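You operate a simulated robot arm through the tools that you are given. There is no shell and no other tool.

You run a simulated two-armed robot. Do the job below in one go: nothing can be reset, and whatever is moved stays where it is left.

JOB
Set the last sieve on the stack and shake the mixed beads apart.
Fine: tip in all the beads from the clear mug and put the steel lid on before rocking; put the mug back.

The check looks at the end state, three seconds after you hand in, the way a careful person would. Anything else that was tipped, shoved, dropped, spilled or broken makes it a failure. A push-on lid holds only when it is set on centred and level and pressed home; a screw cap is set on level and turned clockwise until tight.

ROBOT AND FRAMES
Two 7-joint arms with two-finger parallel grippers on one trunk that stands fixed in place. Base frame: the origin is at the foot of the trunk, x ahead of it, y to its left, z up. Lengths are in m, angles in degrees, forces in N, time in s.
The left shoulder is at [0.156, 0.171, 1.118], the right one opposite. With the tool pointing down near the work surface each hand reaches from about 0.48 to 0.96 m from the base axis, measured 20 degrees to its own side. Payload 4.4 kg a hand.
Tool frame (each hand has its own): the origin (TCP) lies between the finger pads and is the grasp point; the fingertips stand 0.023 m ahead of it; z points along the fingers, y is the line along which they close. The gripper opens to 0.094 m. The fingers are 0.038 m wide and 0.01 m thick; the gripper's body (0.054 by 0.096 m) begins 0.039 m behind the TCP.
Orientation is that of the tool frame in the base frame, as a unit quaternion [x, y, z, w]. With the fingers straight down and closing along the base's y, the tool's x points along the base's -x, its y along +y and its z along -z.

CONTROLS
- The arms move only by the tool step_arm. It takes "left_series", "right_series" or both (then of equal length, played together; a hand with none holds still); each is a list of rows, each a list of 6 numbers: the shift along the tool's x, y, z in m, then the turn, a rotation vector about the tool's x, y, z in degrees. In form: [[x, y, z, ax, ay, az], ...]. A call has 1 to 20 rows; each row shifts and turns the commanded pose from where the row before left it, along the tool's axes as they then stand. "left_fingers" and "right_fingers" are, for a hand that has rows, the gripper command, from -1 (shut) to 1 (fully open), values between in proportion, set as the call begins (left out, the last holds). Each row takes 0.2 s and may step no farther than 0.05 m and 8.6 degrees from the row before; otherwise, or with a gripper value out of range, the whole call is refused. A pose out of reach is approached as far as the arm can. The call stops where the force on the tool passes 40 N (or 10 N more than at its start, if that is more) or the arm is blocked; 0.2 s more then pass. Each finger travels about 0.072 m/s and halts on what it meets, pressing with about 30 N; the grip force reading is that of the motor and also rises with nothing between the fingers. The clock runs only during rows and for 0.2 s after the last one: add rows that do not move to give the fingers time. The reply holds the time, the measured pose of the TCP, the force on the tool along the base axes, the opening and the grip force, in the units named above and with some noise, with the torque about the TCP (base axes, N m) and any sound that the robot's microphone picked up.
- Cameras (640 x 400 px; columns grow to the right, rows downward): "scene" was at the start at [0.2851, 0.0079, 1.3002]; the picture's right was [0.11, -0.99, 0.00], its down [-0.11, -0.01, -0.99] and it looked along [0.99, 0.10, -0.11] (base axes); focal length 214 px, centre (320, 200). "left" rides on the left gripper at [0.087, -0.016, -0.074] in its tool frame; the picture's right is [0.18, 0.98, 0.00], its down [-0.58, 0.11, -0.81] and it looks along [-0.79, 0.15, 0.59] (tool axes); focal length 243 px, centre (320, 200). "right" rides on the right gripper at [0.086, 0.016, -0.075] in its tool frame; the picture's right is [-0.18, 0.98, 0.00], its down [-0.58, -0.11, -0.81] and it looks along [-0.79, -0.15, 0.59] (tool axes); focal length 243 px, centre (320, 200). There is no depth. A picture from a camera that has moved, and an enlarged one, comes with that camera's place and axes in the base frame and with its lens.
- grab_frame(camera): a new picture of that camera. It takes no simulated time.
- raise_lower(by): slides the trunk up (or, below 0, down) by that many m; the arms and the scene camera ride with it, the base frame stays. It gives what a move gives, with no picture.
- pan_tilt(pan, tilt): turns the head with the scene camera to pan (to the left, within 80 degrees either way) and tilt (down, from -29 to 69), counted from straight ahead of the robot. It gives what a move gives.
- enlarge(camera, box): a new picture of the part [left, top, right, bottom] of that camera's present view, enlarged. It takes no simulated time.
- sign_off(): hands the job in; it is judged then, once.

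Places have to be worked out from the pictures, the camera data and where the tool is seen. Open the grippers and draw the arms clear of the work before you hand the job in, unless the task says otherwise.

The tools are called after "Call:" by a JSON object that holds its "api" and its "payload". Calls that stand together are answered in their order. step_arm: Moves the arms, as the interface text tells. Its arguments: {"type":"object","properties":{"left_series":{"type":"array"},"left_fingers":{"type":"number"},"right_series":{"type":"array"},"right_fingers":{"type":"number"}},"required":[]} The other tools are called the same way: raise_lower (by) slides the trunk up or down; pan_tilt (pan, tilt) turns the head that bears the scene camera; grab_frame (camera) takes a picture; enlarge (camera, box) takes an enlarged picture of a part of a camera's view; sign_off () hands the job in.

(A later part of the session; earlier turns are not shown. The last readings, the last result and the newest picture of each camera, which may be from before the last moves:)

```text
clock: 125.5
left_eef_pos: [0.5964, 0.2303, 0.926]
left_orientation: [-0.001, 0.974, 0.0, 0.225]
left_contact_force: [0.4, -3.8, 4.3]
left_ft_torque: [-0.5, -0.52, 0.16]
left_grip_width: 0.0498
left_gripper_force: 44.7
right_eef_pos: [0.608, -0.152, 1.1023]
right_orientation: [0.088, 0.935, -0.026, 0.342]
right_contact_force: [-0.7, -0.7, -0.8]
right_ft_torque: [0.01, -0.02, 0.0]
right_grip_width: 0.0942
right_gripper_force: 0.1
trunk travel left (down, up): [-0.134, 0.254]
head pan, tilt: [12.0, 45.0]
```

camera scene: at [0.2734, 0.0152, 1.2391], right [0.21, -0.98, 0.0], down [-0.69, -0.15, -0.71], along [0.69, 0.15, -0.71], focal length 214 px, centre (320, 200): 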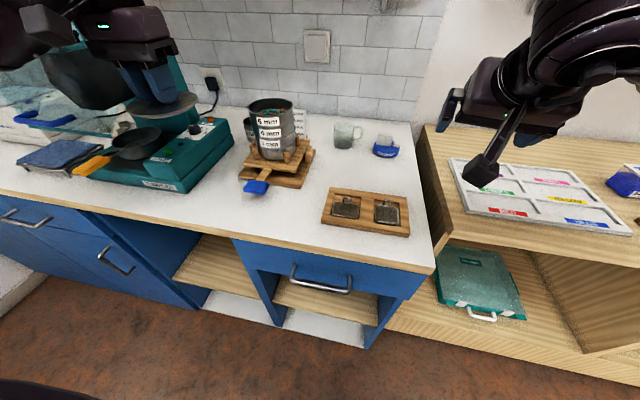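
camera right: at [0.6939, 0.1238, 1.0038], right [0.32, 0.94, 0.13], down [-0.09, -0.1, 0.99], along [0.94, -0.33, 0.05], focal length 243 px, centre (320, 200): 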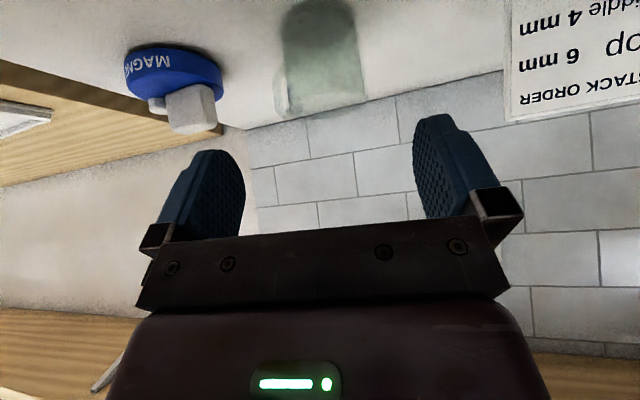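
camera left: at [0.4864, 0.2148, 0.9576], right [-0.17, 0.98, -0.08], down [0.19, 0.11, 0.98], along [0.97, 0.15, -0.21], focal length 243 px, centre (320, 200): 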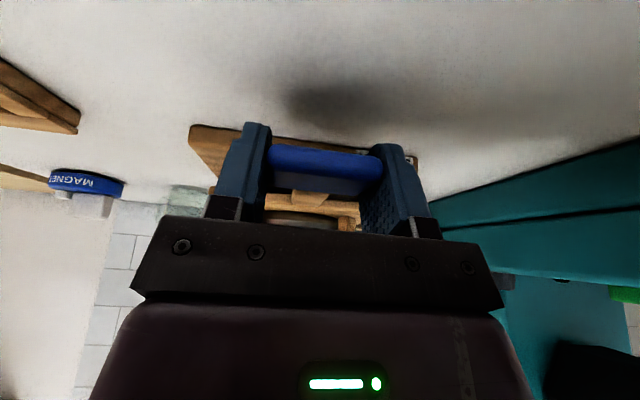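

Downward it seems to yield. I continue down in 3 mm steps, watching forces.

Call:
{"api": "step_arm", "payload": {"left_series": [[0.0013, 0, 0.0027, 0, -1.1, 0], [0, 0, 0, 0, 0, 0]]}}

Call:
{"api": "step_arm", "payload": {"left_series": [[0.0013, 0, 0.0027, 0, -1.1, 0], [0, 0, 0, 0, 0, 0]]}}

Call:
{"api": "enlarge", "payload": {"camera": "scene", "box": [210, 90, 330, 210]}}

```text
clock: 126.1
left_eef_pos: [0.5962, 0.2303, 0.922]
left_orientation: [0.0, 0.972, 0.002, 0.234]
left_contact_force: [6.7, -3.6, 10.2]
left_ft_torque: [-0.11, -1.48, 0.13]
left_grip_width: 0.0501
left_gripper_force: 45.2
right_eef_pos: [0.6073, -0.1524, 1.1015]
right_orientation: [0.09, 0.936, -0.027, 0.341]
right_contact_force: [-1.3, -0.2, 0.1]
right_ft_torque: [0.0, 0.04, 0.0]
right_grip_width: 0.0941
right_gripper_force: 0.0
trunk travel left (down, up): [-0.134, 0.254]
head pan, tilt: [12.0, 45.0]
```

```text
clock: 126.7
left_eef_pos: [0.5959, 0.2302, 0.9183]
left_orientation: [0.001, 0.97, 0.0, 0.241]
left_contact_force: [13.9, -4.2, 10.6]
left_ft_torque: [-0.24, -1.41, 0.23]
left_grip_width: 0.0501
left_gripper_force: 45.2
right_eef_pos: [0.6073, -0.1525, 1.1016]
right_orientation: [0.087, 0.936, -0.026, 0.341]
right_contact_force: [0.0, 0.5, 0.1]
right_ft_torque: [0.01, 0.04, 0.01]
right_grip_width: 0.094
right_gripper_force: 0.0
trunk travel left (down, up): [-0.134, 0.254]
head pan, tilt: [12.0, 45.0]
```

```text
3.33 times, centred on (270, 150) of scene
camera zoom: at [0.2732, 0.0145, 1.2393], right [0.21, -0.98, 0.0], down [-0.69, -0.15, -0.71], along [0.69, 0.15, -0.71], focal length 715 px, centre (487, 367)
```

zoom: 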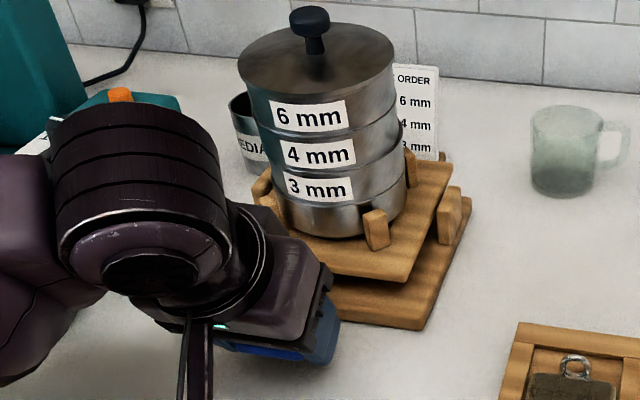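

The deck does rock: the stack now leans slightly forward (lever ≈0.14 m). I keep exploring downward gently with a better-matched rotation.

Call:
{"api": "step_arm", "payload": {"left_series": [[0.0003, 0, 0.0034, 0, -1.3, 0], [0, 0, 0, 0, 0, 0]]}}

Call:
{"api": "step_arm", "payload": {"left_series": [[0.0008, 0, 0.0032, 0, -1.3, 0], [0, 0, 0, 0, 0, 0]]}}

Call:
{"api": "enlarge", "payload": {"camera": "scene", "box": [210, 90, 330, 210]}}

Call:
{"api": "grab_frame", "payload": {"camera": "left"}}

```text
clock: 127.3
left_eef_pos: [0.5957, 0.2294, 0.9145]
left_orientation: [0.0, 0.968, 0.001, 0.252]
left_contact_force: [2.4, -3.0, 8.8]
left_ft_torque: [-0.03, -1.17, 0.95]
left_grip_width: 0.0497
left_gripper_force: 45.0
right_eef_pos: [0.6089, -0.1508, 1.1014]
right_orientation: [0.088, 0.935, -0.027, 0.342]
right_contact_force: [0.9, -0.7, -1.2]
right_ft_torque: [0.02, 0.06, 0.03]
right_grip_width: 0.0939
right_gripper_force: 0.1
trunk travel left (down, up): [-0.134, 0.254]
head pan, tilt: [12.0, 45.0]
```

```text
clock: 127.9
left_eef_pos: [0.5963, 0.2306, 0.9118]
left_orientation: [0.001, 0.965, 0.0, 0.263]
left_contact_force: [-5.9, -2.9, 5.6]
left_ft_torque: [0.08, -0.76, 1.4]
left_grip_width: 0.0497
left_gripper_force: 44.9
right_eef_pos: [0.6069, -0.1513, 1.1021]
right_orientation: [0.089, 0.935, -0.027, 0.342]
right_contact_force: [0.1, 0.0, 0.1]
right_ft_torque: [-0.05, -0.01, 0.0]
right_grip_width: 0.0939
right_gripper_force: 0.0
trunk travel left (down, up): [-0.134, 0.254]
head pan, tilt: [12.0, 45.0]
```

```text
3.33 times, centred on (270, 150) of scene
camera zoom: at [0.272, 0.0148, 1.2395], right [0.21, -0.98, 0.0], down [-0.69, -0.15, -0.71], along [0.69, 0.15, -0.71], focal length 715 px, centre (487, 367)
```

zoom: 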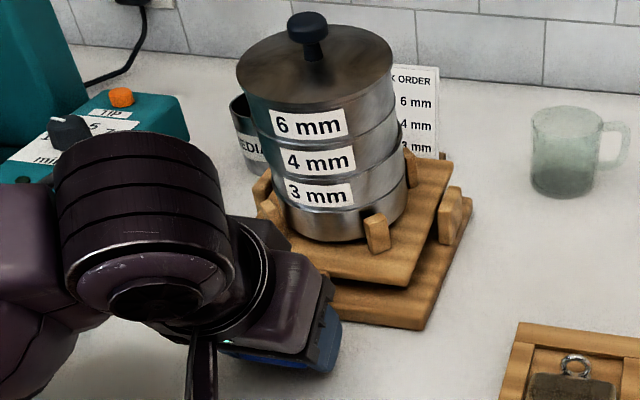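

```text
taken
camera left: at [0.4844, 0.2147, 0.9307], right [-0.16, 0.98, -0.09], down [0.09, 0.11, 0.99], along [0.98, 0.15, -0.11], focal length 243 px, centre (320, 200)
```

left: 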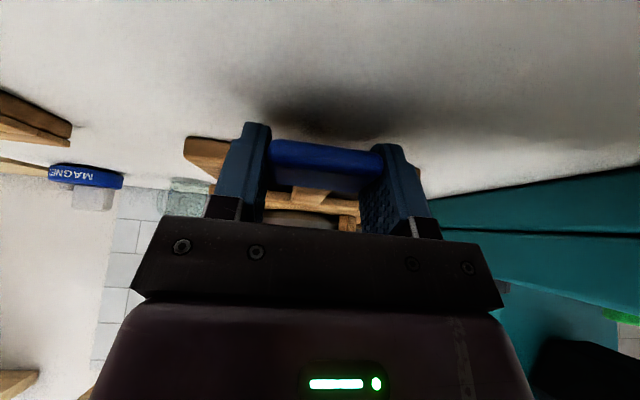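

It moves easily (≈6° forward so far). Now I bring it back up to the starting height along the same arc and probe upward in small steps.

Call:
{"api": "step_arm", "payload": {"left_series": [[-0.0008, 0, -0.0032, 0, 1.3, 0], [-0.0008, 0, -0.0032, 0, 1.3, 0], [-0.0012, 0, -0.0028, 0, 1.2, 0], [-0.0013, 0, -0.0027, 0, 1.2, 0], [-0.0013, 0, -0.0027, 0, 1.2, 0], [0, 0, 0, 0, 0, 0]]}}

Call:
{"api": "step_arm", "payload": {"left_series": [[-0.0012, 0, -0.0028, 0, 1.2, 0], [0, 0, 0, 0, 0, 0]]}}

Call:
{"api": "enlarge", "payload": {"camera": "scene", "box": [210, 90, 330, 210]}}

```text
clock: 129.3
left_eef_pos: [0.5959, 0.2301, 0.9284]
left_orientation: [0.0, 0.977, 0.0, 0.212]
left_contact_force: [11.9, -1.1, 10.3]
left_ft_torque: [0.02, -1.47, 0.0]
left_grip_width: 0.05
left_gripper_force: 45.3
right_eef_pos: [0.6083, -0.1524, 1.1003]
right_orientation: [0.088, 0.935, -0.027, 0.341]
right_contact_force: [-0.2, -0.6, -0.2]
right_ft_torque: [-0.01, -0.02, 0.0]
right_grip_width: 0.094
right_gripper_force: 0.0
trunk travel left (down, up): [-0.134, 0.254]
head pan, tilt: [12.0, 45.0]
```

```text
clock: 129.9
left_eef_pos: [0.5963, 0.2309, 0.9286]
left_orientation: [0.0, 0.98, 0.001, 0.198]
left_contact_force: [10.9, -3.6, -1.1]
left_ft_torque: [0.03, -1.21, 0.47]
left_grip_width: 0.05
left_gripper_force: 45.4
right_eef_pos: [0.6074, -0.1521, 1.1017]
right_orientation: [0.088, 0.936, -0.027, 0.341]
right_contact_force: [-0.3, 0.0, 0.9]
right_ft_torque: [0.0, 0.02, 0.04]
right_grip_width: 0.0941
right_gripper_force: 0.1
trunk travel left (down, up): [-0.134, 0.254]
head pan, tilt: [12.0, 45.0]
```

```text
3.33 times, centred on (270, 150) of scene
camera zoom: at [0.2741, 0.0148, 1.2388], right [0.21, -0.98, 0.0], down [-0.69, -0.15, -0.71], along [0.69, 0.15, -0.71], focal length 715 px, centre (487, 367)
```

zoom: 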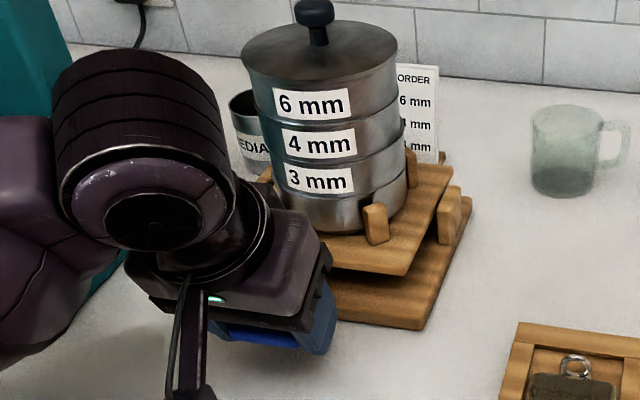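

The starting position is its upper stop (the deck rests tipped slightly back), so the stroke is downward. To have room for the full stroke above the counter, I re-grip the paddle with the fingers 8 mm further back.

Call:
{"api": "step_arm", "payload": {"left_series": [[0.001, 0, 0.0023, 0, -1, 0], [0, 0, 0, 0, 0, 0], [0, 0, 0, 0, 0, 0]], "left_fingers": 0.4}}

Call:
{"api": "step_arm", "payload": {"left_series": [[0, 0, -0.008, 0, -6, 0], [0, 0, 0, 0, 0, 0]]}}

Call:
{"api": "grab_frame", "payload": {"camera": "left"}}

Call:
{"api": "enlarge", "payload": {"camera": "scene", "box": [210, 90, 330, 210]}}

```text
clock: 130.7
left_eef_pos: [0.595, 0.2307, 0.9269]
left_orientation: [-0.001, 0.978, 0.0, 0.21]
left_contact_force: [0.3, -0.5, -0.3]
left_ft_torque: [-0.01, -0.04, 0.03]
left_grip_width: 0.0658
left_gripper_force: 0.1
right_eef_pos: [0.6076, -0.1512, 1.1009]
right_orientation: [0.089, 0.936, -0.027, 0.34]
right_contact_force: [0.7, 0.4, 0.5]
right_ft_torque: [0.03, 0.02, 0.01]
right_grip_width: 0.0938
right_gripper_force: 0.1
trunk travel left (down, up): [-0.134, 0.254]
head pan, tilt: [12.0, 45.0]
```

```text
clock: 131.3
left_eef_pos: [0.5915, 0.2304, 0.9357]
left_orientation: [0.001, 0.966, -0.001, 0.26]
left_contact_force: [-0.9, 0.4, -0.4]
left_ft_torque: [-0.04, 0.0, 0.02]
left_grip_width: 0.0658
left_gripper_force: 0.1
right_eef_pos: [0.6077, -0.1505, 1.1005]
right_orientation: [0.088, 0.935, -0.027, 0.342]
right_contact_force: [-0.1, -0.3, -0.4]
right_ft_torque: [-0.01, 0.04, -0.01]
right_grip_width: 0.094
right_gripper_force: 0.1
trunk travel left (down, up): [-0.134, 0.254]
head pan, tilt: [12.0, 45.0]
```

```text
taken
camera left: at [0.48, 0.2153, 0.9549], right [-0.16, 0.98, -0.09], down [0.1, 0.11, 0.99], along [0.98, 0.15, -0.11], focal length 243 px, centre (320, 200)
```

left: 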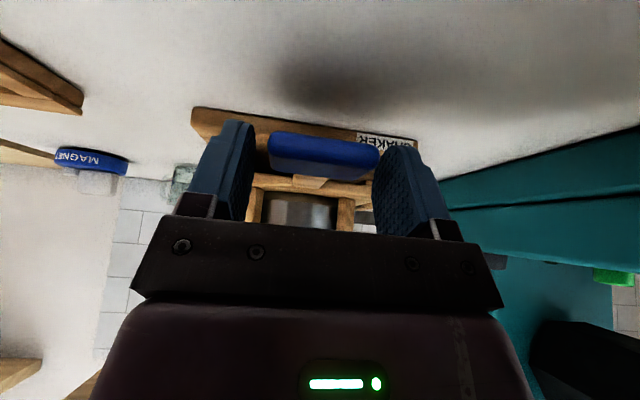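

```text
3.33 times, centred on (270, 150) of scene
camera zoom: at [0.2731, 0.0152, 1.2392], right [0.21, -0.98, 0.0], down [-0.69, -0.15, -0.71], along [0.69, 0.15, -0.71], focal length 715 px, centre (487, 367)
```

zoom: 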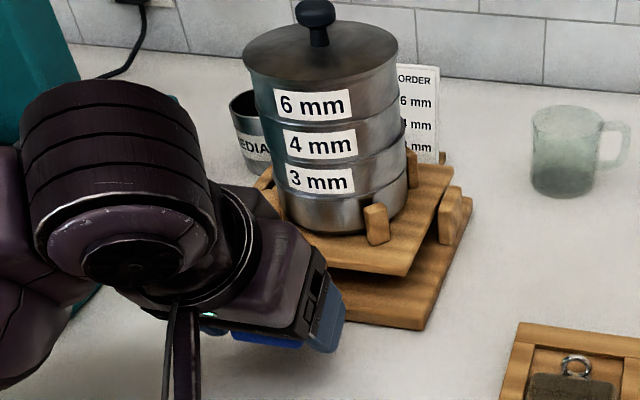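

Paddle centre is now ~20 mm ahead of the tool point; I move 3 mm forward for a better bite and close again.

Call:
{"api": "step_arm", "payload": {"left_series": [[0, 0, 0.003, 0, 0, 0], [0, 0, 0, 0, 0, 0]]}}

Call:
{"api": "step_arm", "payload": {"left_series": [[0, 0, 0, 0, 0, 0], [0, 0, 0, 0, 0, 0], [0, 0, 0, 0, 0, 0]], "left_fingers": -1}}

Call:
{"api": "grab_frame", "payload": {"camera": "left"}}

```text
clock: 131.9
left_eef_pos: [0.5944, 0.2294, 0.9324]
left_orientation: [0.0, 0.966, 0.0, 0.259]
left_contact_force: [0.3, -0.1, 0.8]
left_ft_torque: [0.0, -0.03, -0.01]
left_grip_width: 0.0656
left_gripper_force: 0.0
right_eef_pos: [0.608, -0.1519, 1.1027]
right_orientation: [0.089, 0.935, -0.027, 0.342]
right_contact_force: [1.3, 0.1, -1.1]
right_ft_torque: [-0.01, 0.0, 0.0]
right_grip_width: 0.0941
right_gripper_force: 0.1
trunk travel left (down, up): [-0.134, 0.254]
head pan, tilt: [12.0, 45.0]
```

```text
clock: 132.7
left_eef_pos: [0.5936, 0.2299, 0.932]
left_orientation: [0.0, 0.966, 0.0, 0.259]
left_contact_force: [1.8, -3.5, -0.3]
left_ft_torque: [-0.38, -0.06, 0.24]
left_grip_width: 0.0499
left_gripper_force: 45.2
right_eef_pos: [0.609, -0.1523, 1.1004]
right_orientation: [0.089, 0.935, -0.027, 0.341]
right_contact_force: [-1.0, 1.0, 0.0]
right_ft_torque: [0.0, 0.02, -0.02]
right_grip_width: 0.094
right_gripper_force: 0.0
trunk travel left (down, up): [-0.134, 0.254]
head pan, tilt: [12.0, 45.0]
```

```text
taken
camera left: at [0.4818, 0.2147, 0.9525], right [-0.16, 0.98, -0.09], down [0.1, 0.11, 0.99], along [0.98, 0.15, -0.11], focal length 243 px, centre (320, 200)
```

left: 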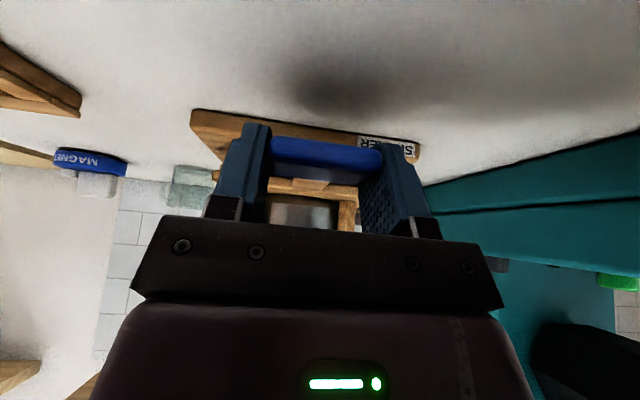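

Good bite. Using the pivot fit (≈x 0.733, z 0.903) I do a first slow full down-stroke of 7.5° to find the lower stop.

Call:
{"api": "step_arm", "payload": {"left_series": [[0.00248, 0, 0.00278, 0, -1.5, 0], [0.00248, 0, 0.00278, 0, -1.5, 0], [0.00248, 0, 0.00278, 0, -1.5, 0], [0.00248, 0, 0.00278, 0, -1.5, 0], [0.00248, 0, 0.00278, 0, -1.5, 0], [0, 0, 0, 0, 0, 0]]}}

Call:
{"api": "step_arm", "payload": {"left_series": [[0.00165, 0, 0.00185, 0, -1, 0], [0, 0, 0, 0, 0, 0]]}}

Call:
{"api": "enlarge", "payload": {"camera": "scene", "box": [210, 90, 330, 210]}}

```text
clock: 134.1
left_eef_pos: [0.5933, 0.2295, 0.9132]
left_orientation: [0.0, 0.947, 0.001, 0.323]
left_contact_force: [30.6, -5.6, -0.9]
left_ft_torque: [0.07, 0.57, 0.05]
left_grip_width: 0.0499
left_gripper_force: 45.1
right_eef_pos: [0.6104, -0.1527, 1.0998]
right_orientation: [0.089, 0.936, -0.027, 0.339]
right_contact_force: [-0.6, 0.5, 0.2]
right_ft_torque: [0.01, 0.0, 0.01]
right_grip_width: 0.094
right_gripper_force: 0.2
trunk travel left (down, up): [-0.134, 0.254]
head pan, tilt: [12.0, 45.0]
```

```text
clock: 134.7
left_eef_pos: [0.5924, 0.2308, 0.911]
left_orientation: [-0.001, 0.944, 0.001, 0.331]
left_contact_force: [35.6, -4.5, 2.5]
left_ft_torque: [-0.06, 0.35, -0.01]
left_grip_width: 0.0497
left_gripper_force: 45.5
right_eef_pos: [0.6099, -0.1529, 1.0992]
right_orientation: [0.089, 0.936, -0.027, 0.34]
right_contact_force: [0.2, -0.1, 0.1]
right_ft_torque: [0.03, -0.04, 0.01]
right_grip_width: 0.0941
right_gripper_force: 0.0
trunk travel left (down, up): [-0.134, 0.254]
head pan, tilt: [12.0, 45.0]
```

```text
3.33 times, centred on (270, 150) of scene
camera zoom: at [0.2759, 0.0146, 1.2387], right [0.21, -0.98, 0.0], down [-0.69, -0.15, -0.71], along [0.69, 0.15, -0.71], focal length 715 px, centre (487, 367)
```

zoom: 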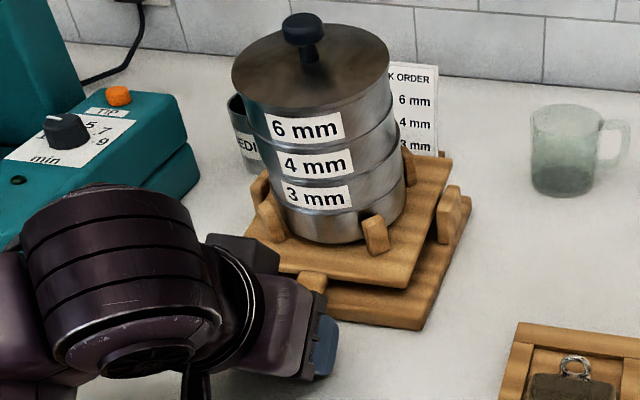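

The fore-aft force shows the paddle's x barely changes, so I correct the arc (+3.5 mm in x) and go one more degree to feel for the lower stop.

Call:
{"api": "step_arm", "payload": {"left_series": [[-0.0027, 0, 0.0022, 0, 0, 0], [0, 0, 0, 0, 0, 0]]}}

Call:
{"api": "step_arm", "payload": {"left_series": [[0.00136, 0, 0.0018, 0, -1, 0], [0, 0, 0, 0, 0, 0]]}}

```text
clock: 135.3
left_eef_pos: [0.5929, 0.2303, 0.9103]
left_orientation: [0.001, 0.944, 0.001, 0.33]
left_contact_force: [0.1, -3.9, 3.9]
left_ft_torque: [-0.32, -0.36, 1.68]
left_grip_width: 0.0498
left_gripper_force: 44.6
right_eef_pos: [0.608, -0.1512, 1.1014]
right_orientation: [0.088, 0.935, -0.027, 0.342]
right_contact_force: [0.4, 0.4, -0.2]
right_ft_torque: [-0.01, 0.0, 0.01]
right_grip_width: 0.0939
right_gripper_force: 0.1
trunk travel left (down, up): [-0.134, 0.254]
head pan, tilt: [12.0, 45.0]
```

```text
clock: 135.9
left_eef_pos: [0.5935, 0.2308, 0.9103]
left_orientation: [0.001, 0.94, 0.0, 0.34]
left_contact_force: [-6.4, 0.2, 13.0]
left_ft_torque: [-0.75, 1.73, 0.68]
left_grip_width: 0.05
left_gripper_force: 45.1
right_eef_pos: [0.6065, -0.152, 1.1021]
right_orientation: [0.088, 0.935, -0.026, 0.342]
right_contact_force: [-0.3, -0.8, 0.0]
right_ft_torque: [0.0, 0.01, 0.05]
right_grip_width: 0.094
right_gripper_force: 0.0
trunk travel left (down, up): [-0.134, 0.254]
head pan, tilt: [12.0, 45.0]
```

Travel stops at z≈0.910 with 13 N. I look whether the deck is on its stop or the fingertips touch the counter.

Call:
{"api": "enlarge", "payload": {"camera": "scene", "box": [240, 130, 310, 190]}}

Call:
{"api": "enlarge", "payload": {"camera": "left", "box": [180, 80, 440, 240]}}

```text
6.67 times, centred on (275, 160) of scene
camera zoom: at [0.2716, 0.015, 1.2398], right [0.21, -0.98, 0.0], down [-0.69, -0.15, -0.71], along [0.69, 0.15, -0.71], focal length 1430 px, centre (620, 467)
```

zoom: 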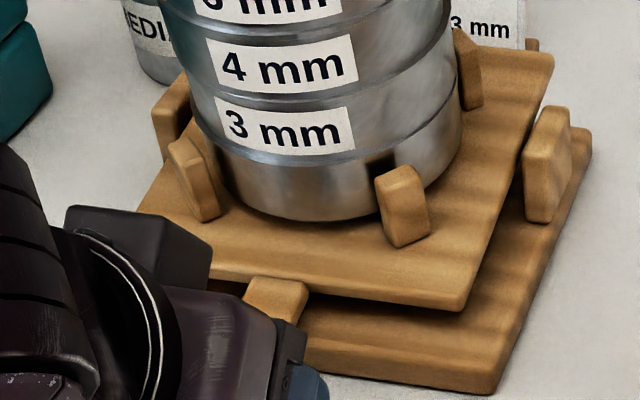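

```text
2.46 times, centred on (310, 160) of left
camera zoom: at [0.4792, 0.2149, 0.911], right [-0.14, 0.98, -0.12], down [-0.07, 0.11, 0.99], along [0.99, 0.15, 0.05], focal length 597 px, centre (345, 298)
```

zoom: 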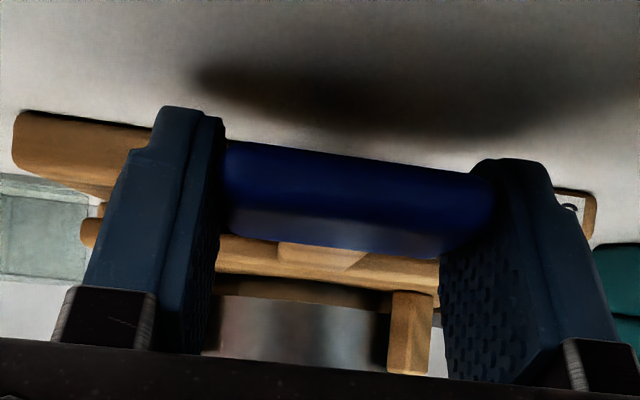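

There still seems to be a gap under the deck front, so the fingertips are probably what limits it. I return to the top stop and re-grip with the hand vertical, which gives about 9 mm more stroke.

Call:
{"api": "step_arm", "payload": {"left_series": [[-0.00258, 0, -0.00382, 0, 1.9, 0], [-0.00258, 0, -0.00382, 0, 1.9, 0], [-0.00258, 0, -0.00382, 0, 1.9, 0], [-0.00258, 0, -0.00382, 0, 1.9, 0], [-0.00258, 0, -0.00382, 0, 1.9, 0], [0, 0, 0, 0, 0, 0]]}}

```text
clock: 137.3
left_eef_pos: [0.5936, 0.2294, 0.9325]
left_orientation: [0.002, 0.966, 0.0, 0.26]
left_contact_force: [-4.3, -2.0, 7.2]
left_ft_torque: [-0.01, -1.21, 0.96]
left_grip_width: 0.0498
left_gripper_force: 44.6
right_eef_pos: [0.6069, -0.152, 1.1025]
right_orientation: [0.089, 0.935, -0.027, 0.342]
right_contact_force: [-0.5, -0.6, -0.6]
right_ft_torque: [-0.05, 0.01, 0.01]
right_grip_width: 0.094
right_gripper_force: 0.0
trunk travel left (down, up): [-0.134, 0.254]
head pan, tilt: [12.0, 45.0]
```

Smooth arc with low forces. At the top stop I open, swing the hand to vertical around the paddle and re-grip.

Call:
{"api": "step_arm", "payload": {"left_series": [[0, 0, 0, 0, 0, 0], [0, 0, 0, 0, 0, 0], [0, 0, 0, 0, 7.5, 0], [0, 0, 0, 0, 7.5, 0], [0, 0, 0, 0, 7.5, 0], [0, 0, 0, 0, 7.5, 0], [-0.0075, 0, -0.0023, 0, 0, 0], [0, 0, 0, 0, 0, 0]], "left_fingers": 0.5}}

Call:
{"api": "grab_frame", "payload": {"camera": "left"}}

Call:
{"api": "enlarge", "payload": {"camera": "scene", "box": [210, 90, 330, 210]}}

```text
clock: 139.1
left_eef_pos: [0.6006, 0.2315, 0.9357]
left_orientation: [0.0, 1.0, 0.0, 0.0]
left_contact_force: [0.0, 0.8, 0.0]
left_ft_torque: [0.0, -0.02, 0.02]
left_grip_width: 0.0705
left_gripper_force: 0.0
right_eef_pos: [0.6072, -0.1514, 1.1019]
right_orientation: [0.089, 0.935, -0.027, 0.342]
right_contact_force: [-0.3, 0.1, 0.1]
right_ft_torque: [0.02, 0.01, -0.01]
right_grip_width: 0.0943
right_gripper_force: 0.0
trunk travel left (down, up): [-0.134, 0.254]
head pan, tilt: [12.0, 45.0]
```

```text
taken
camera left: at [0.5151, 0.2149, 1.0078], right [-0.18, 0.98, 0.0], down [0.58, 0.11, 0.81], along [0.79, 0.15, -0.59], focal length 243 px, centre (320, 200)
```

left: 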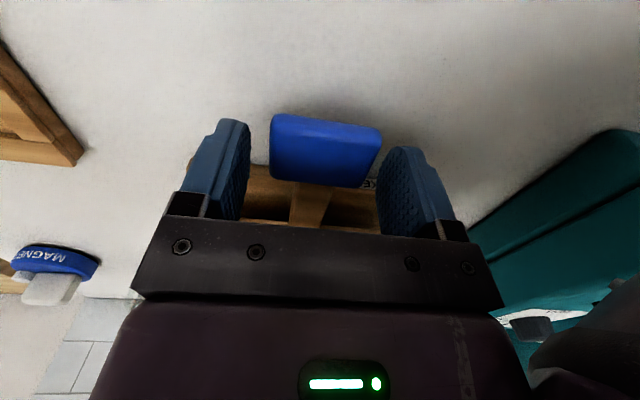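

```text
3.33 times, centred on (270, 150) of scene
camera zoom: at [0.2729, 0.0151, 1.2393], right [0.21, -0.98, 0.0], down [-0.69, -0.15, -0.71], along [0.69, 0.15, -0.71], focal length 715 px, centre (487, 367)
```

zoom: 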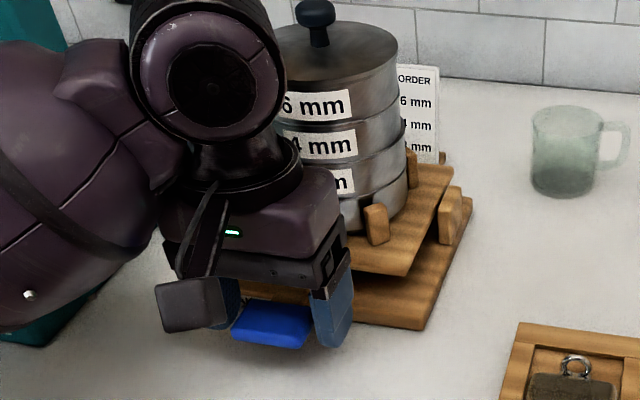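

I shift 6 mm back and 6 mm down so the pads cover the whole paddle, then grip.

Call:
{"api": "step_arm", "payload": {"left_series": [[0.006, 0, 0.006, 0, 0, 0], [0, 0, 0, 0, 0, 0]]}}

Call:
{"api": "step_arm", "payload": {"left_series": [[0, 0, 0, 0, 0, 0], [0, 0, 0, 0, 0, 0], [0, 0, 0, 0, 0, 0]], "left_fingers": -1}}

```text
clock: 139.7
left_eef_pos: [0.5947, 0.2307, 0.9283]
left_orientation: [0.001, 1.0, 0.0, 0.001]
left_contact_force: [0.4, -0.3, -0.1]
left_ft_torque: [0.02, 0.02, 0.0]
left_grip_width: 0.0707
left_gripper_force: 0.1
right_eef_pos: [0.608, -0.1509, 1.1006]
right_orientation: [0.088, 0.935, -0.027, 0.341]
right_contact_force: [0.2, 0.7, -1.0]
right_ft_torque: [0.01, 0.0, -0.01]
right_grip_width: 0.094
right_gripper_force: 0.2
trunk travel left (down, up): [-0.134, 0.254]
head pan, tilt: [12.0, 45.0]
```

```text
clock: 140.5
left_eef_pos: [0.5957, 0.231, 0.9291]
left_orientation: [0.0, 1.0, 0.0, 0.001]
left_contact_force: [-0.3, -3.2, 0.4]
left_ft_torque: [-0.38, 0.07, 0.33]
left_grip_width: 0.05
left_gripper_force: 44.8
right_eef_pos: [0.6085, -0.1515, 1.1022]
right_orientation: [0.089, 0.935, -0.026, 0.341]
right_contact_force: [-0.5, 0.1, -0.3]
right_ft_torque: [-0.02, 0.02, -0.02]
right_grip_width: 0.0945
right_gripper_force: 0.1
trunk travel left (down, up): [-0.134, 0.254]
head pan, tilt: [12.0, 45.0]
```

Gripped. I sweep down slowly again with the hand vertical to find where it truly stops.

Call:
{"api": "step_arm", "payload": {"left_series": [[0.0002, 0, 0.0048, 0, -2, 0], [0.0002, 0, 0.0048, 0, -2, 0], [0.0002, 0, 0.0048, 0, -2, 0], [0.0002, 0, 0.0048, 0, -2, 0], [0, 0, 0, 0, 0, 0]]}}

Call:
{"api": "step_arm", "payload": {"left_series": [[0.0001, 0, 0.0024, 0, -1, 0], [0, 0, 0, 0, 0, 0]]}}

Call:
{"api": "enlarge", "payload": {"camera": "scene", "box": [210, 80, 330, 210]}}

Call:
{"api": "grab_frame", "payload": {"camera": "left"}}

```text
clock: 141.7
left_eef_pos: [0.5953, 0.2296, 0.9094]
left_orientation: [0.001, 0.998, 0.001, 0.07]
left_contact_force: [-9.7, -6.6, -9.1]
left_ft_torque: [-0.38, 1.56, 0.84]
left_grip_width: 0.0502
left_gripper_force: 44.6
right_eef_pos: [0.6078, -0.151, 1.1016]
right_orientation: [0.089, 0.935, -0.027, 0.341]
right_contact_force: [0.0, 0.0, 0.4]
right_ft_torque: [0.01, -0.01, 0.0]
right_grip_width: 0.0941
right_gripper_force: 0.0
trunk travel left (down, up): [-0.134, 0.254]
head pan, tilt: [12.0, 45.0]
```

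```text
clock: 142.3
left_eef_pos: [0.5966, 0.2305, 0.9073]
left_orientation: [0.001, 0.997, 0.0, 0.08]
left_contact_force: [-11.2, -5.5, -8.6]
left_ft_torque: [-0.52, 1.46, 0.8]
left_grip_width: 0.0498
left_gripper_force: 45.0
right_eef_pos: [0.6083, -0.1523, 1.1011]
right_orientation: [0.088, 0.935, -0.027, 0.343]
right_contact_force: [-0.2, 0.4, -0.1]
right_ft_torque: [-0.01, 0.02, 0.01]
right_grip_width: 0.0941
right_gripper_force: 0.0
trunk travel left (down, up): [-0.134, 0.254]
head pan, tilt: [12.0, 45.0]
```

```text
3.08 times, centred on (270, 145) of scene
camera zoom: at [0.2727, 0.0149, 1.2393], right [0.21, -0.98, 0.0], down [-0.69, -0.15, -0.71], along [0.69, 0.15, -0.71], focal length 660 px, centre (474, 369)
```

zoom: 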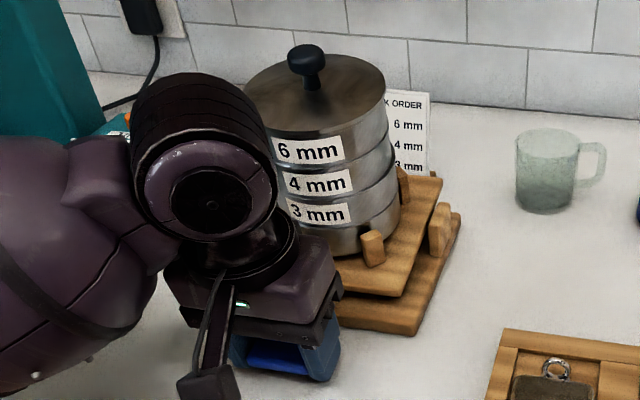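

```text
taken
camera left: at [0.499, 0.2148, 0.9658], right [-0.18, 0.98, -0.03], down [0.45, 0.11, 0.89], along [0.88, 0.15, -0.46], focal length 243 px, centre (320, 200)
```

left: 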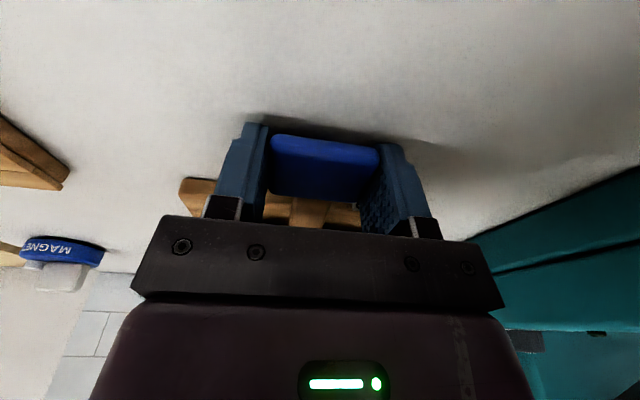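

At 9° the stack is past balance (it pulls down), still not at a stop. I return up and re-grip 5 mm higher on the paddle to gain the remaining stroke.

Call:
{"api": "step_arm", "payload": {"left_series": [[-0.0002, 0, -0.0048, 0, 2, 0], [-0.0002, 0, -0.0048, 0, 2, 0], [-0.0002, 0, -0.0048, 0, 2, 0], [-0.0002, 0, -0.0048, 0, 2, 0], [-0.0001, 0, -0.0024, 0, 1, 0], [0, 0, 0, 0, 0, 0]]}}

Call:
{"api": "step_arm", "payload": {"left_series": [[0, 0, 0, 0, 0, 0], [0, 0, 0, 0, 0, 0], [0, 0, -0.0055, 0, 0, 0], [0, 0, 0, 0, 0, 0]], "left_fingers": 0.3}}

Call:
{"api": "enlarge", "payload": {"camera": "left", "box": [220, 90, 420, 230]}}

```text
clock: 143.7
left_eef_pos: [0.5961, 0.23, 0.9281]
left_orientation: [0.0, 1.0, -0.001, 0.003]
left_contact_force: [7.8, -4.8, 3.4]
left_ft_torque: [-0.23, -1.59, -0.32]
left_grip_width: 0.0499
left_gripper_force: 44.9
right_eef_pos: [0.6074, -0.1513, 1.0995]
right_orientation: [0.088, 0.936, -0.026, 0.341]
right_contact_force: [-0.5, 0.2, 0.6]
right_ft_torque: [0.02, 0.04, -0.02]
right_grip_width: 0.094
right_gripper_force: 0.0
trunk travel left (down, up): [-0.134, 0.254]
head pan, tilt: [12.0, 45.0]
```

```text
clock: 144.7
left_eef_pos: [0.5953, 0.2311, 0.9348]
left_orientation: [0.0, 1.0, 0.0, 0.001]
left_contact_force: [-1.1, 0.1, -0.2]
left_ft_torque: [0.03, -0.02, 0.0]
left_grip_width: 0.0611
left_gripper_force: 0.0
right_eef_pos: [0.6079, -0.1526, 1.1011]
right_orientation: [0.09, 0.936, -0.027, 0.34]
right_contact_force: [-0.2, -0.2, -0.2]
right_ft_torque: [0.01, -0.01, -0.01]
right_grip_width: 0.0939
right_gripper_force: 0.0
trunk travel left (down, up): [-0.134, 0.254]
head pan, tilt: [12.0, 45.0]
```

```text
2.86 times, centred on (320, 160) of left
camera zoom: at [0.5084, 0.2149, 1.0071], right [-0.18, 0.98, 0.0], down [0.58, 0.11, 0.81], along [0.79, 0.15, -0.59], focal length 693 px, centre (320, 314)
```

zoom: 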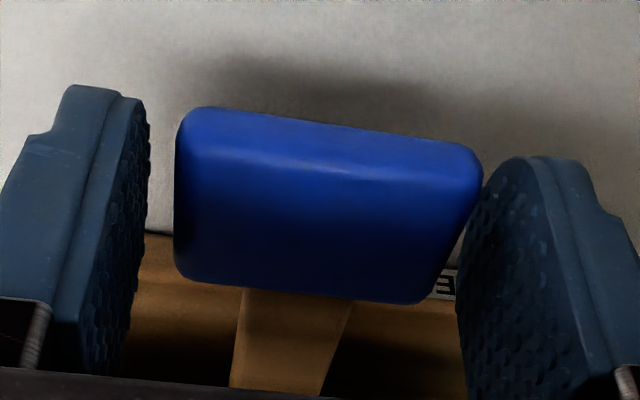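

The paddle is ~2.5 mm to the left of the finger centre; I correct that and grip.

Call:
{"api": "step_arm", "payload": {"left_series": [[0, 0.0025, 0, 0, 0, 0], [0, 0, 0, 0, 0, 0]]}}

Call:
{"api": "step_arm", "payload": {"left_series": [[0, 0, 0, 0, 0, 0], [0, 0, 0, 0, 0, 0], [0, 0, 0, 0, 0, 0]], "left_fingers": -1}}

Call:
{"api": "step_arm", "payload": {"left_series": [[0.0002, 0, 0.0048, 0, -2, 0], [0.0002, 0, 0.0048, 0, -2, 0], [0.0002, 0, 0.0048, 0, -2, 0], [0.0002, 0, 0.0048, 0, -2, 0], [0.0001, 0, 0.0024, 0, -1, 0], [0.0001, 0, 0.0024, 0, -1, 0], [0, 0, 0, 0, 0, 0]]}}

```text
clock: 145.3
left_eef_pos: [0.5949, 0.2323, 0.934]
left_orientation: [-0.001, 1.0, 0.0, 0.001]
left_contact_force: [-0.3, -0.4, -0.3]
left_ft_torque: [0.02, 0.02, 0.01]
left_grip_width: 0.0611
left_gripper_force: 0.0
right_eef_pos: [0.6087, -0.1529, 1.1021]
right_orientation: [0.088, 0.935, -0.027, 0.342]
right_contact_force: [0.6, 0.8, -0.9]
right_ft_torque: [-0.01, -0.03, 0.0]
right_grip_width: 0.094
right_gripper_force: 0.0
trunk travel left (down, up): [-0.134, 0.254]
head pan, tilt: [12.0, 45.0]
```

```text
clock: 146.1
left_eef_pos: [0.5944, 0.2303, 0.9341]
left_orientation: [0.002, 1.0, 0.0, 0.001]
left_contact_force: [-0.7, -26.6, -3.9]
left_ft_torque: [-0.9, 0.24, 1.21]
left_grip_width: 0.0501
left_gripper_force: 45.0
right_eef_pos: [0.6083, -0.1533, 1.1009]
right_orientation: [0.089, 0.935, -0.027, 0.341]
right_contact_force: [0.2, 0.3, -0.3]
right_ft_torque: [0.0, 0.03, 0.01]
right_grip_width: 0.0939
right_gripper_force: 0.1
trunk travel left (down, up): [-0.134, 0.254]
head pan, tilt: [12.0, 45.0]
```

```text
clock: 147.7
left_eef_pos: [0.5954, 0.2307, 0.9111]
left_orientation: [0.002, 0.996, 0.0, 0.087]
left_contact_force: [-9.8, -36.6, -7.6]
left_ft_torque: [-0.57, 1.43, 0.96]
left_grip_width: 0.0501
left_gripper_force: 45.1
right_eef_pos: [0.6077, -0.1542, 1.1008]
right_orientation: [0.089, 0.935, -0.026, 0.341]
right_contact_force: [-0.4, 0.1, 0.8]
right_ft_torque: [-0.01, 0.0, 0.0]
right_grip_width: 0.0942
right_gripper_force: 0.0
trunk travel left (down, up): [-0.134, 0.254]
head pan, tilt: [12.0, 45.0]
```

The sideways force (-37 N) shows that shift was wrong; I take it out right away.

Call:
{"api": "step_arm", "payload": {"left_series": [[0, -0.002, 0, 0, 0, 0], [0, -0.0015, 0, 0, 0, 0], [0, 0, 0, 0, 0, 0]]}}

Call:
{"api": "step_arm", "payload": {"left_series": [[0.0001, 0, 0.0024, 0, -1, 0], [0, 0, 0, 0, 0, 0]]}}

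Call:
{"api": "enlarge", "payload": {"camera": "scene", "box": [210, 80, 330, 210]}}

```text
clock: 148.5
left_eef_pos: [0.5951, 0.2305, 0.9106]
left_orientation: [0.0, 0.996, 0.002, 0.088]
left_contact_force: [-16.3, -7.3, -4.9]
left_ft_torque: [0.19, 0.89, -0.41]
left_grip_width: 0.0501
left_gripper_force: 45.0
right_eef_pos: [0.6069, -0.1519, 1.1024]
right_orientation: [0.089, 0.935, -0.027, 0.343]
right_contact_force: [0.2, 1.0, 0.2]
right_ft_torque: [-0.01, -0.01, -0.04]
right_grip_width: 0.0939
right_gripper_force: 0.1
trunk travel left (down, up): [-0.134, 0.254]
head pan, tilt: [12.0, 45.0]
```

```text
clock: 149.1
left_eef_pos: [0.5945, 0.229, 0.9082]
left_orientation: [0.0, 0.995, 0.001, 0.096]
left_contact_force: [-18.0, 1.8, -6.2]
left_ft_torque: [0.72, 0.93, -0.07]
left_grip_width: 0.0501
left_gripper_force: 45.0
right_eef_pos: [0.6074, -0.1521, 1.101]
right_orientation: [0.088, 0.935, -0.027, 0.342]
right_contact_force: [0.0, 0.4, 0.6]
right_ft_torque: [-0.01, 0.0, -0.03]
right_grip_width: 0.0938
right_gripper_force: 0.0
trunk travel left (down, up): [-0.134, 0.254]
head pan, tilt: [12.0, 45.0]
```

```text
3.08 times, centred on (270, 145) of scene
camera zoom: at [0.2718, 0.0154, 1.2395], right [0.21, -0.98, 0.0], down [-0.69, -0.15, -0.71], along [0.69, 0.15, -0.71], focal length 660 px, centre (474, 369)
```

zoom: 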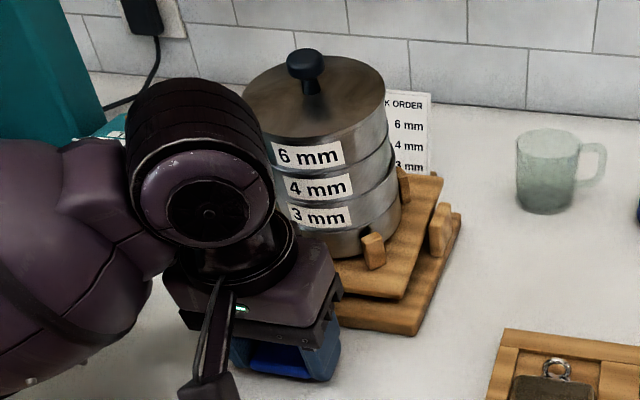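

11° travelled, still free. One more small step (fingertips ~3 mm above the counter).

Call:
{"api": "step_arm", "payload": {"left_series": [[0.0015, 0, 0.0018, 0, -0.8, 0], [0, 0, 0, 0, 0, 0]]}}

Call:
{"api": "enlarge", "payload": {"camera": "scene", "box": [250, 140, 310, 190]}}

```text
clock: 149.7
left_eef_pos: [0.5952, 0.2295, 0.9064]
left_orientation: [-0.001, 0.994, 0.0, 0.106]
left_contact_force: [-5.4, 8.0, 1.5]
left_ft_torque: [-0.17, 1.38, -0.64]
left_grip_width: 0.0498
left_gripper_force: 44.9
right_eef_pos: [0.6075, -0.1499, 1.1025]
right_orientation: [0.088, 0.935, -0.027, 0.341]
right_contact_force: [-0.5, -0.1, -0.6]
right_ft_torque: [0.03, 0.0, -0.02]
right_grip_width: 0.0939
right_gripper_force: 0.1
trunk travel left (down, up): [-0.134, 0.254]
head pan, tilt: [12.0, 45.0]
```

```text
8.00 times, centred on (280, 165) of scene
camera zoom: at [0.2725, 0.0159, 1.2395], right [0.21, -0.98, 0.0], down [-0.69, -0.15, -0.71], along [0.69, 0.15, -0.71], focal length 1716 px, centre (640, 480)
```

zoom: 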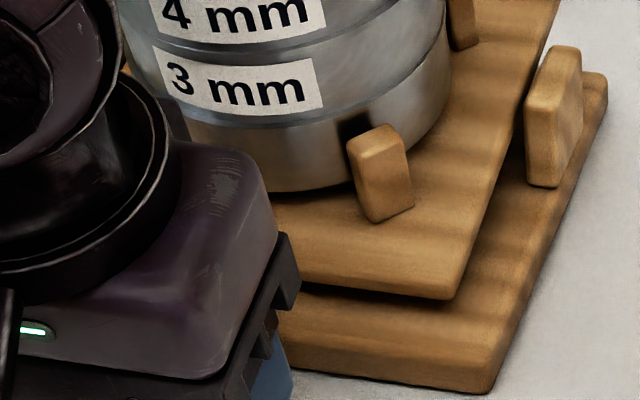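

That is close to the full stroke (≈12°). I now rock: first three full up/down cycles at moderate pace, checking forces.

Call:
{"api": "step_arm", "payload": {"left_series": [[-0.0008, 0, -0.009, 0, 3.75, 0], [-0.0008, 0, -0.009, 0, 3.75, 0], [-0.0008, 0, -0.009, 0, 3.75, 0], [0.0008, 0, 0.009, 0, -3.75, 0], [0.0008, 0, 0.009, 0, -3.75, 0], [0.0008, 0, 0.009, 0, -3.75, 0], [-0.0008, 0, -0.009, 0, 3.75, 0], [-0.0008, 0, -0.009, 0, 3.75, 0], [-0.0008, 0, -0.009, 0, 3.75, 0], [0.0008, 0, 0.009, 0, -3.75, 0], [0.0008, 0, 0.009, 0, -3.75, 0], [0.0008, 0, 0.009, 0, -3.75, 0], [-0.0008, 0, -0.009, 0, 3.75, 0], [-0.0008, 0, -0.009, 0, 3.75, 0], [-0.0008, 0, -0.009, 0, 3.75, 0]]}}

Call:
{"api": "enlarge", "payload": {"camera": "scene", "box": [210, 80, 330, 210]}}

```text
clock: 152.9
left_eef_pos: [0.5911, 0.2311, 0.9314]
left_orientation: [0.0, 1.0, 0.001, 0.005]
left_contact_force: [22.0, 7.3, 7.8]
left_ft_torque: [-0.06, -1.43, -0.45]
left_grip_width: 0.0502
left_gripper_force: 44.8
right_eef_pos: [0.6091, -0.1509, 1.1008]
right_orientation: [0.089, 0.936, -0.027, 0.341]
right_contact_force: [0.9, 0.0, 0.2]
right_ft_torque: [0.04, 0.03, -0.01]
right_grip_width: 0.0942
right_gripper_force: 0.1
trunk travel left (down, up): [-0.134, 0.254]
head pan, tilt: [12.0, 45.0]
```

```text
3.08 times, centred on (270, 145) of scene
camera zoom: at [0.2744, 0.0156, 1.2389], right [0.21, -0.98, 0.0], down [-0.69, -0.15, -0.71], along [0.69, 0.15, -0.71], focal length 660 px, centre (474, 369)
```

zoom: 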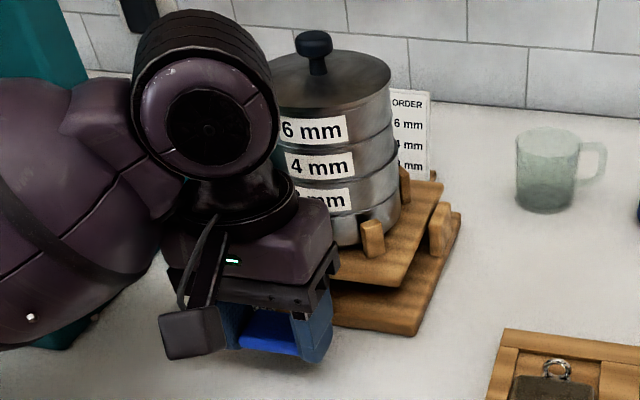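

Works, but my step left a small backward drift (22 N in x). I remove it and use exact arc steps for the next cycles.

Call:
{"api": "step_arm", "payload": {"left_series": [[-0.003, -0.0005, 0, 0, 0, 0], [0.00045, 0, 0.00906, 0, -3.75, 0], [0.00045, 0, 0.00906, 0, -3.75, 0], [0.00045, 0, 0.00906, 0, -3.75, 0], [-0.00105, 0, -0.00902, 0, 3.75, 0], [-0.00105, 0, -0.00902, 0, 3.75, 0], [-0.00105, 0, -0.00902, 0, 3.75, 0], [0.00045, 0, 0.00906, 0, -3.75, 0], [0.00045, 0, 0.00906, 0, -3.75, 0], [0.00045, 0, 0.00906, 0, -3.75, 0], [-0.00105, 0, -0.00902, 0, 3.75, 0], [-0.00105, 0, -0.00902, 0, 3.75, 0], [-0.00105, 0, -0.00902, 0, 3.75, 0], [0.00045, 0, 0.00906, 0, -3.75, 0], [0.00045, 0, 0.00906, 0, -3.75, 0], [0.00045, 0, 0.00906, 0, -3.75, 0], [-0.00105, 0, -0.00902, 0, 3.75, 0], [-0.00105, 0, -0.00902, 0, 3.75, 0], [-0.00105, 0, -0.00902, 0, 3.75, 0]]}}

Call:
{"api": "enlarge", "payload": {"camera": "scene", "box": [210, 80, 330, 210]}}

```text
clock: 156.9
left_eef_pos: [0.5915, 0.2303, 0.9334]
left_orientation: [0.0, 1.0, 0.0, 0.007]
left_contact_force: [-8.3, 13.5, 9.3]
left_ft_torque: [0.15, -1.42, 0.15]
left_grip_width: 0.0498
left_gripper_force: 44.9
right_eef_pos: [0.6059, -0.1519, 1.1027]
right_orientation: [0.089, 0.935, -0.028, 0.343]
right_contact_force: [0.0, -0.4, 0.8]
right_ft_torque: [0.01, -0.01, -0.01]
right_grip_width: 0.0941
right_gripper_force: 0.0
trunk travel left (down, up): [-0.134, 0.254]
head pan, tilt: [12.0, 45.0]
```

```text
3.08 times, centred on (270, 145) of scene
camera zoom: at [0.2712, 0.0161, 1.2398], right [0.21, -0.98, 0.0], down [-0.69, -0.15, -0.71], along [0.69, 0.15, -0.71], focal length 660 px, centre (474, 369)
```

zoom: 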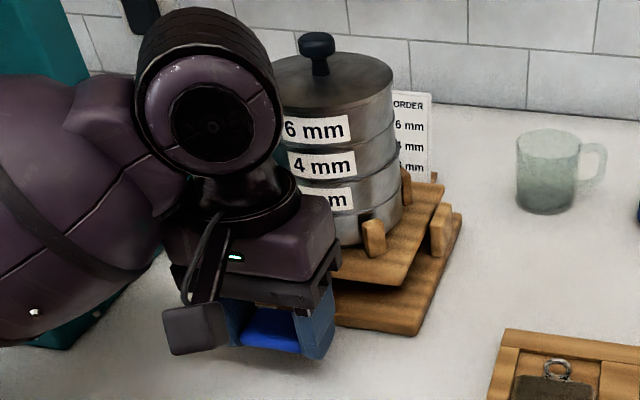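

Forces stay modest and the lid and stack hold well. I continue rocking at a brisker pace, five cycles per call.

Call:
{"api": "step_arm", "payload": {"left_series": [[0.00095, 0.0012, 0.01354, 0, -5.6, 0], [0.00045, 0, 0.01354, 0, -5.6, 0], [-0.00177, 0, -0.01343, 0, 5.6, 0], [-0.00177, 0, -0.01343, 0, 5.6, 0], [0.00045, 0, 0.01354, 0, -5.6, 0], [0.00045, 0, 0.01354, 0, -5.6, 0], [-0.00177, 0, -0.01343, 0, 5.6, 0], [-0.00177, 0, -0.01343, 0, 5.6, 0], [0.00045, 0, 0.01354, 0, -5.6, 0], [0.00045, 0, 0.01354, 0, -5.6, 0], [-0.00177, 0, -0.01343, 0, 5.6, 0], [-0.00177, 0, -0.01343, 0, 5.6, 0], [0.00045, 0, 0.01354, 0, -5.6, 0], [0.00045, 0, 0.01354, 0, -5.6, 0], [-0.00177, 0, -0.01343, 0, 5.6, 0], [-0.00177, 0, -0.01343, 0, 5.6, 0], [0.00045, 0, 0.01354, 0, -5.6, 0], [0.00045, 0, 0.01354, 0, -5.6, 0], [-0.00177, 0, -0.01343, 0, 5.6, 0], [-0.00177, 0, -0.01343, 0, 5.6, 0]]}}

Call:
{"api": "enlarge", "payload": {"camera": "scene", "box": [210, 80, 330, 210]}}

```text
clock: 161.1
left_eef_pos: [0.5922, 0.2294, 0.9332]
left_orientation: [0.0, 1.0, 0.001, 0.007]
left_contact_force: [-4.8, 2.5, 9.9]
left_ft_torque: [-0.02, -1.48, 0.19]
left_grip_width: 0.0498
left_gripper_force: 45.5
right_eef_pos: [0.6066, -0.1516, 1.1026]
right_orientation: [0.088, 0.935, -0.027, 0.342]
right_contact_force: [-0.1, -0.3, 0.1]
right_ft_torque: [-0.02, -0.01, -0.01]
right_grip_width: 0.094
right_gripper_force: 0.1
trunk travel left (down, up): [-0.134, 0.254]
head pan, tilt: [12.0, 45.0]
```

```text
3.08 times, centred on (270, 145) of scene
camera zoom: at [0.2716, 0.0152, 1.2398], right [0.21, -0.98, 0.0], down [-0.69, -0.15, -0.71], along [0.69, 0.15, -0.71], focal length 660 px, centre (474, 369)
```

zoom: 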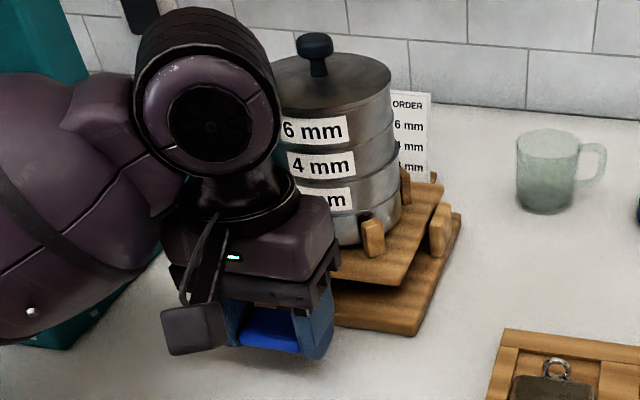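

Very stable. I repeat the five-cycle rocking several times.

Call:
{"api": "step_arm", "payload": {"left_series": [[0.00045, 0, 0.01354, 0, -5.6, 0], [0.00045, 0, 0.01354, 0, -5.6, 0], [-0.00177, 0, -0.01343, 0, 5.6, 0], [-0.00177, 0, -0.01343, 0, 5.6, 0], [0.00045, 0, 0.01354, 0, -5.6, 0], [0.00045, 0, 0.01354, 0, -5.6, 0], [-0.00177, 0, -0.01343, 0, 5.6, 0], [-0.00177, 0, -0.01343, 0, 5.6, 0], [0.00045, 0, 0.01354, 0, -5.6, 0], [0.00045, 0, 0.01354, 0, -5.6, 0], [-0.00177, 0, -0.01343, 0, 5.6, 0], [-0.00177, 0, -0.01343, 0, 5.6, 0], [0.00045, 0, 0.01354, 0, -5.6, 0], [0.00045, 0, 0.01354, 0, -5.6, 0], [-0.00177, 0, -0.01343, 0, 5.6, 0], [-0.00177, 0, -0.01343, 0, 5.6, 0], [0.00045, 0, 0.01354, 0, -5.6, 0], [0.00045, 0, 0.01354, 0, -5.6, 0], [-0.00177, 0, -0.01343, 0, 5.6, 0], [-0.00177, 0, -0.01343, 0, 5.6, 0]]}}

Call:
{"api": "step_arm", "payload": {"left_series": [[0.00045, 0, 0.01354, 0, -5.6, 0], [0.00045, 0, 0.01354, 0, -5.6, 0], [-0.00177, 0, -0.01343, 0, 5.6, 0], [-0.00177, 0, -0.01343, 0, 5.6, 0], [0.00045, 0, 0.01354, 0, -5.6, 0], [0.00045, 0, 0.01354, 0, -5.6, 0], [-0.00177, 0, -0.01343, 0, 5.6, 0], [-0.00177, 0, -0.01343, 0, 5.6, 0], [0.00045, 0, 0.01354, 0, -5.6, 0], [0.00045, 0, 0.01354, 0, -5.6, 0], [-0.00177, 0, -0.01343, 0, 5.6, 0], [-0.00177, 0, -0.01343, 0, 5.6, 0], [0.00045, 0, 0.01354, 0, -5.6, 0], [0.00045, 0, 0.01354, 0, -5.6, 0], [-0.00177, 0, -0.01343, 0, 5.6, 0], [-0.00177, 0, -0.01343, 0, 5.6, 0], [0.00045, 0, 0.01354, 0, -5.6, 0], [0.00045, 0, 0.01354, 0, -5.6, 0], [-0.00177, 0, -0.01343, 0, 5.6, 0], [-0.00177, 0, -0.01343, 0, 5.6, 0]]}}

Call:
{"api": "enlarge", "payload": {"camera": "scene", "box": [210, 80, 330, 210]}}

```text
clock: 165.3
left_eef_pos: [0.593, 0.2311, 0.9331]
left_orientation: [0.001, 1.0, 0.0, 0.008]
left_contact_force: [-2.5, 0.5, 10.1]
left_ft_torque: [0.16, -1.48, 0.65]
left_grip_width: 0.05
left_gripper_force: 44.7
right_eef_pos: [0.6068, -0.1506, 1.1029]
right_orientation: [0.089, 0.935, -0.027, 0.342]
right_contact_force: [0.5, 0.0, 0.1]
right_ft_torque: [-0.01, -0.01, -0.01]
right_grip_width: 0.094
right_gripper_force: 0.1
trunk travel left (down, up): [-0.134, 0.254]
head pan, tilt: [12.0, 45.0]
```

```text
clock: 169.5
left_eef_pos: [0.5913, 0.2301, 0.9335]
left_orientation: [0.0, 1.0, 0.0, 0.007]
left_contact_force: [-6.7, -3.1, 9.1]
left_ft_torque: [0.05, -1.35, 0.91]
left_grip_width: 0.05
left_gripper_force: 44.9
right_eef_pos: [0.6063, -0.1519, 1.1021]
right_orientation: [0.089, 0.935, -0.027, 0.342]
right_contact_force: [1.1, 0.0, -0.4]
right_ft_torque: [0.0, -0.01, 0.03]
right_grip_width: 0.0941
right_gripper_force: 0.1
trunk travel left (down, up): [-0.134, 0.254]
head pan, tilt: [12.0, 45.0]
```

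```text
3.08 times, centred on (270, 145) of scene
camera zoom: at [0.2717, 0.0147, 1.2397], right [0.21, -0.98, 0.0], down [-0.69, -0.15, -0.71], along [0.69, 0.15, -0.71], focal length 660 px, centre (474, 369)
```

zoom: 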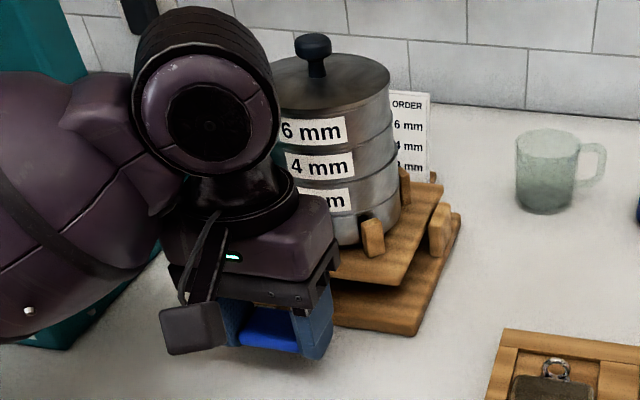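

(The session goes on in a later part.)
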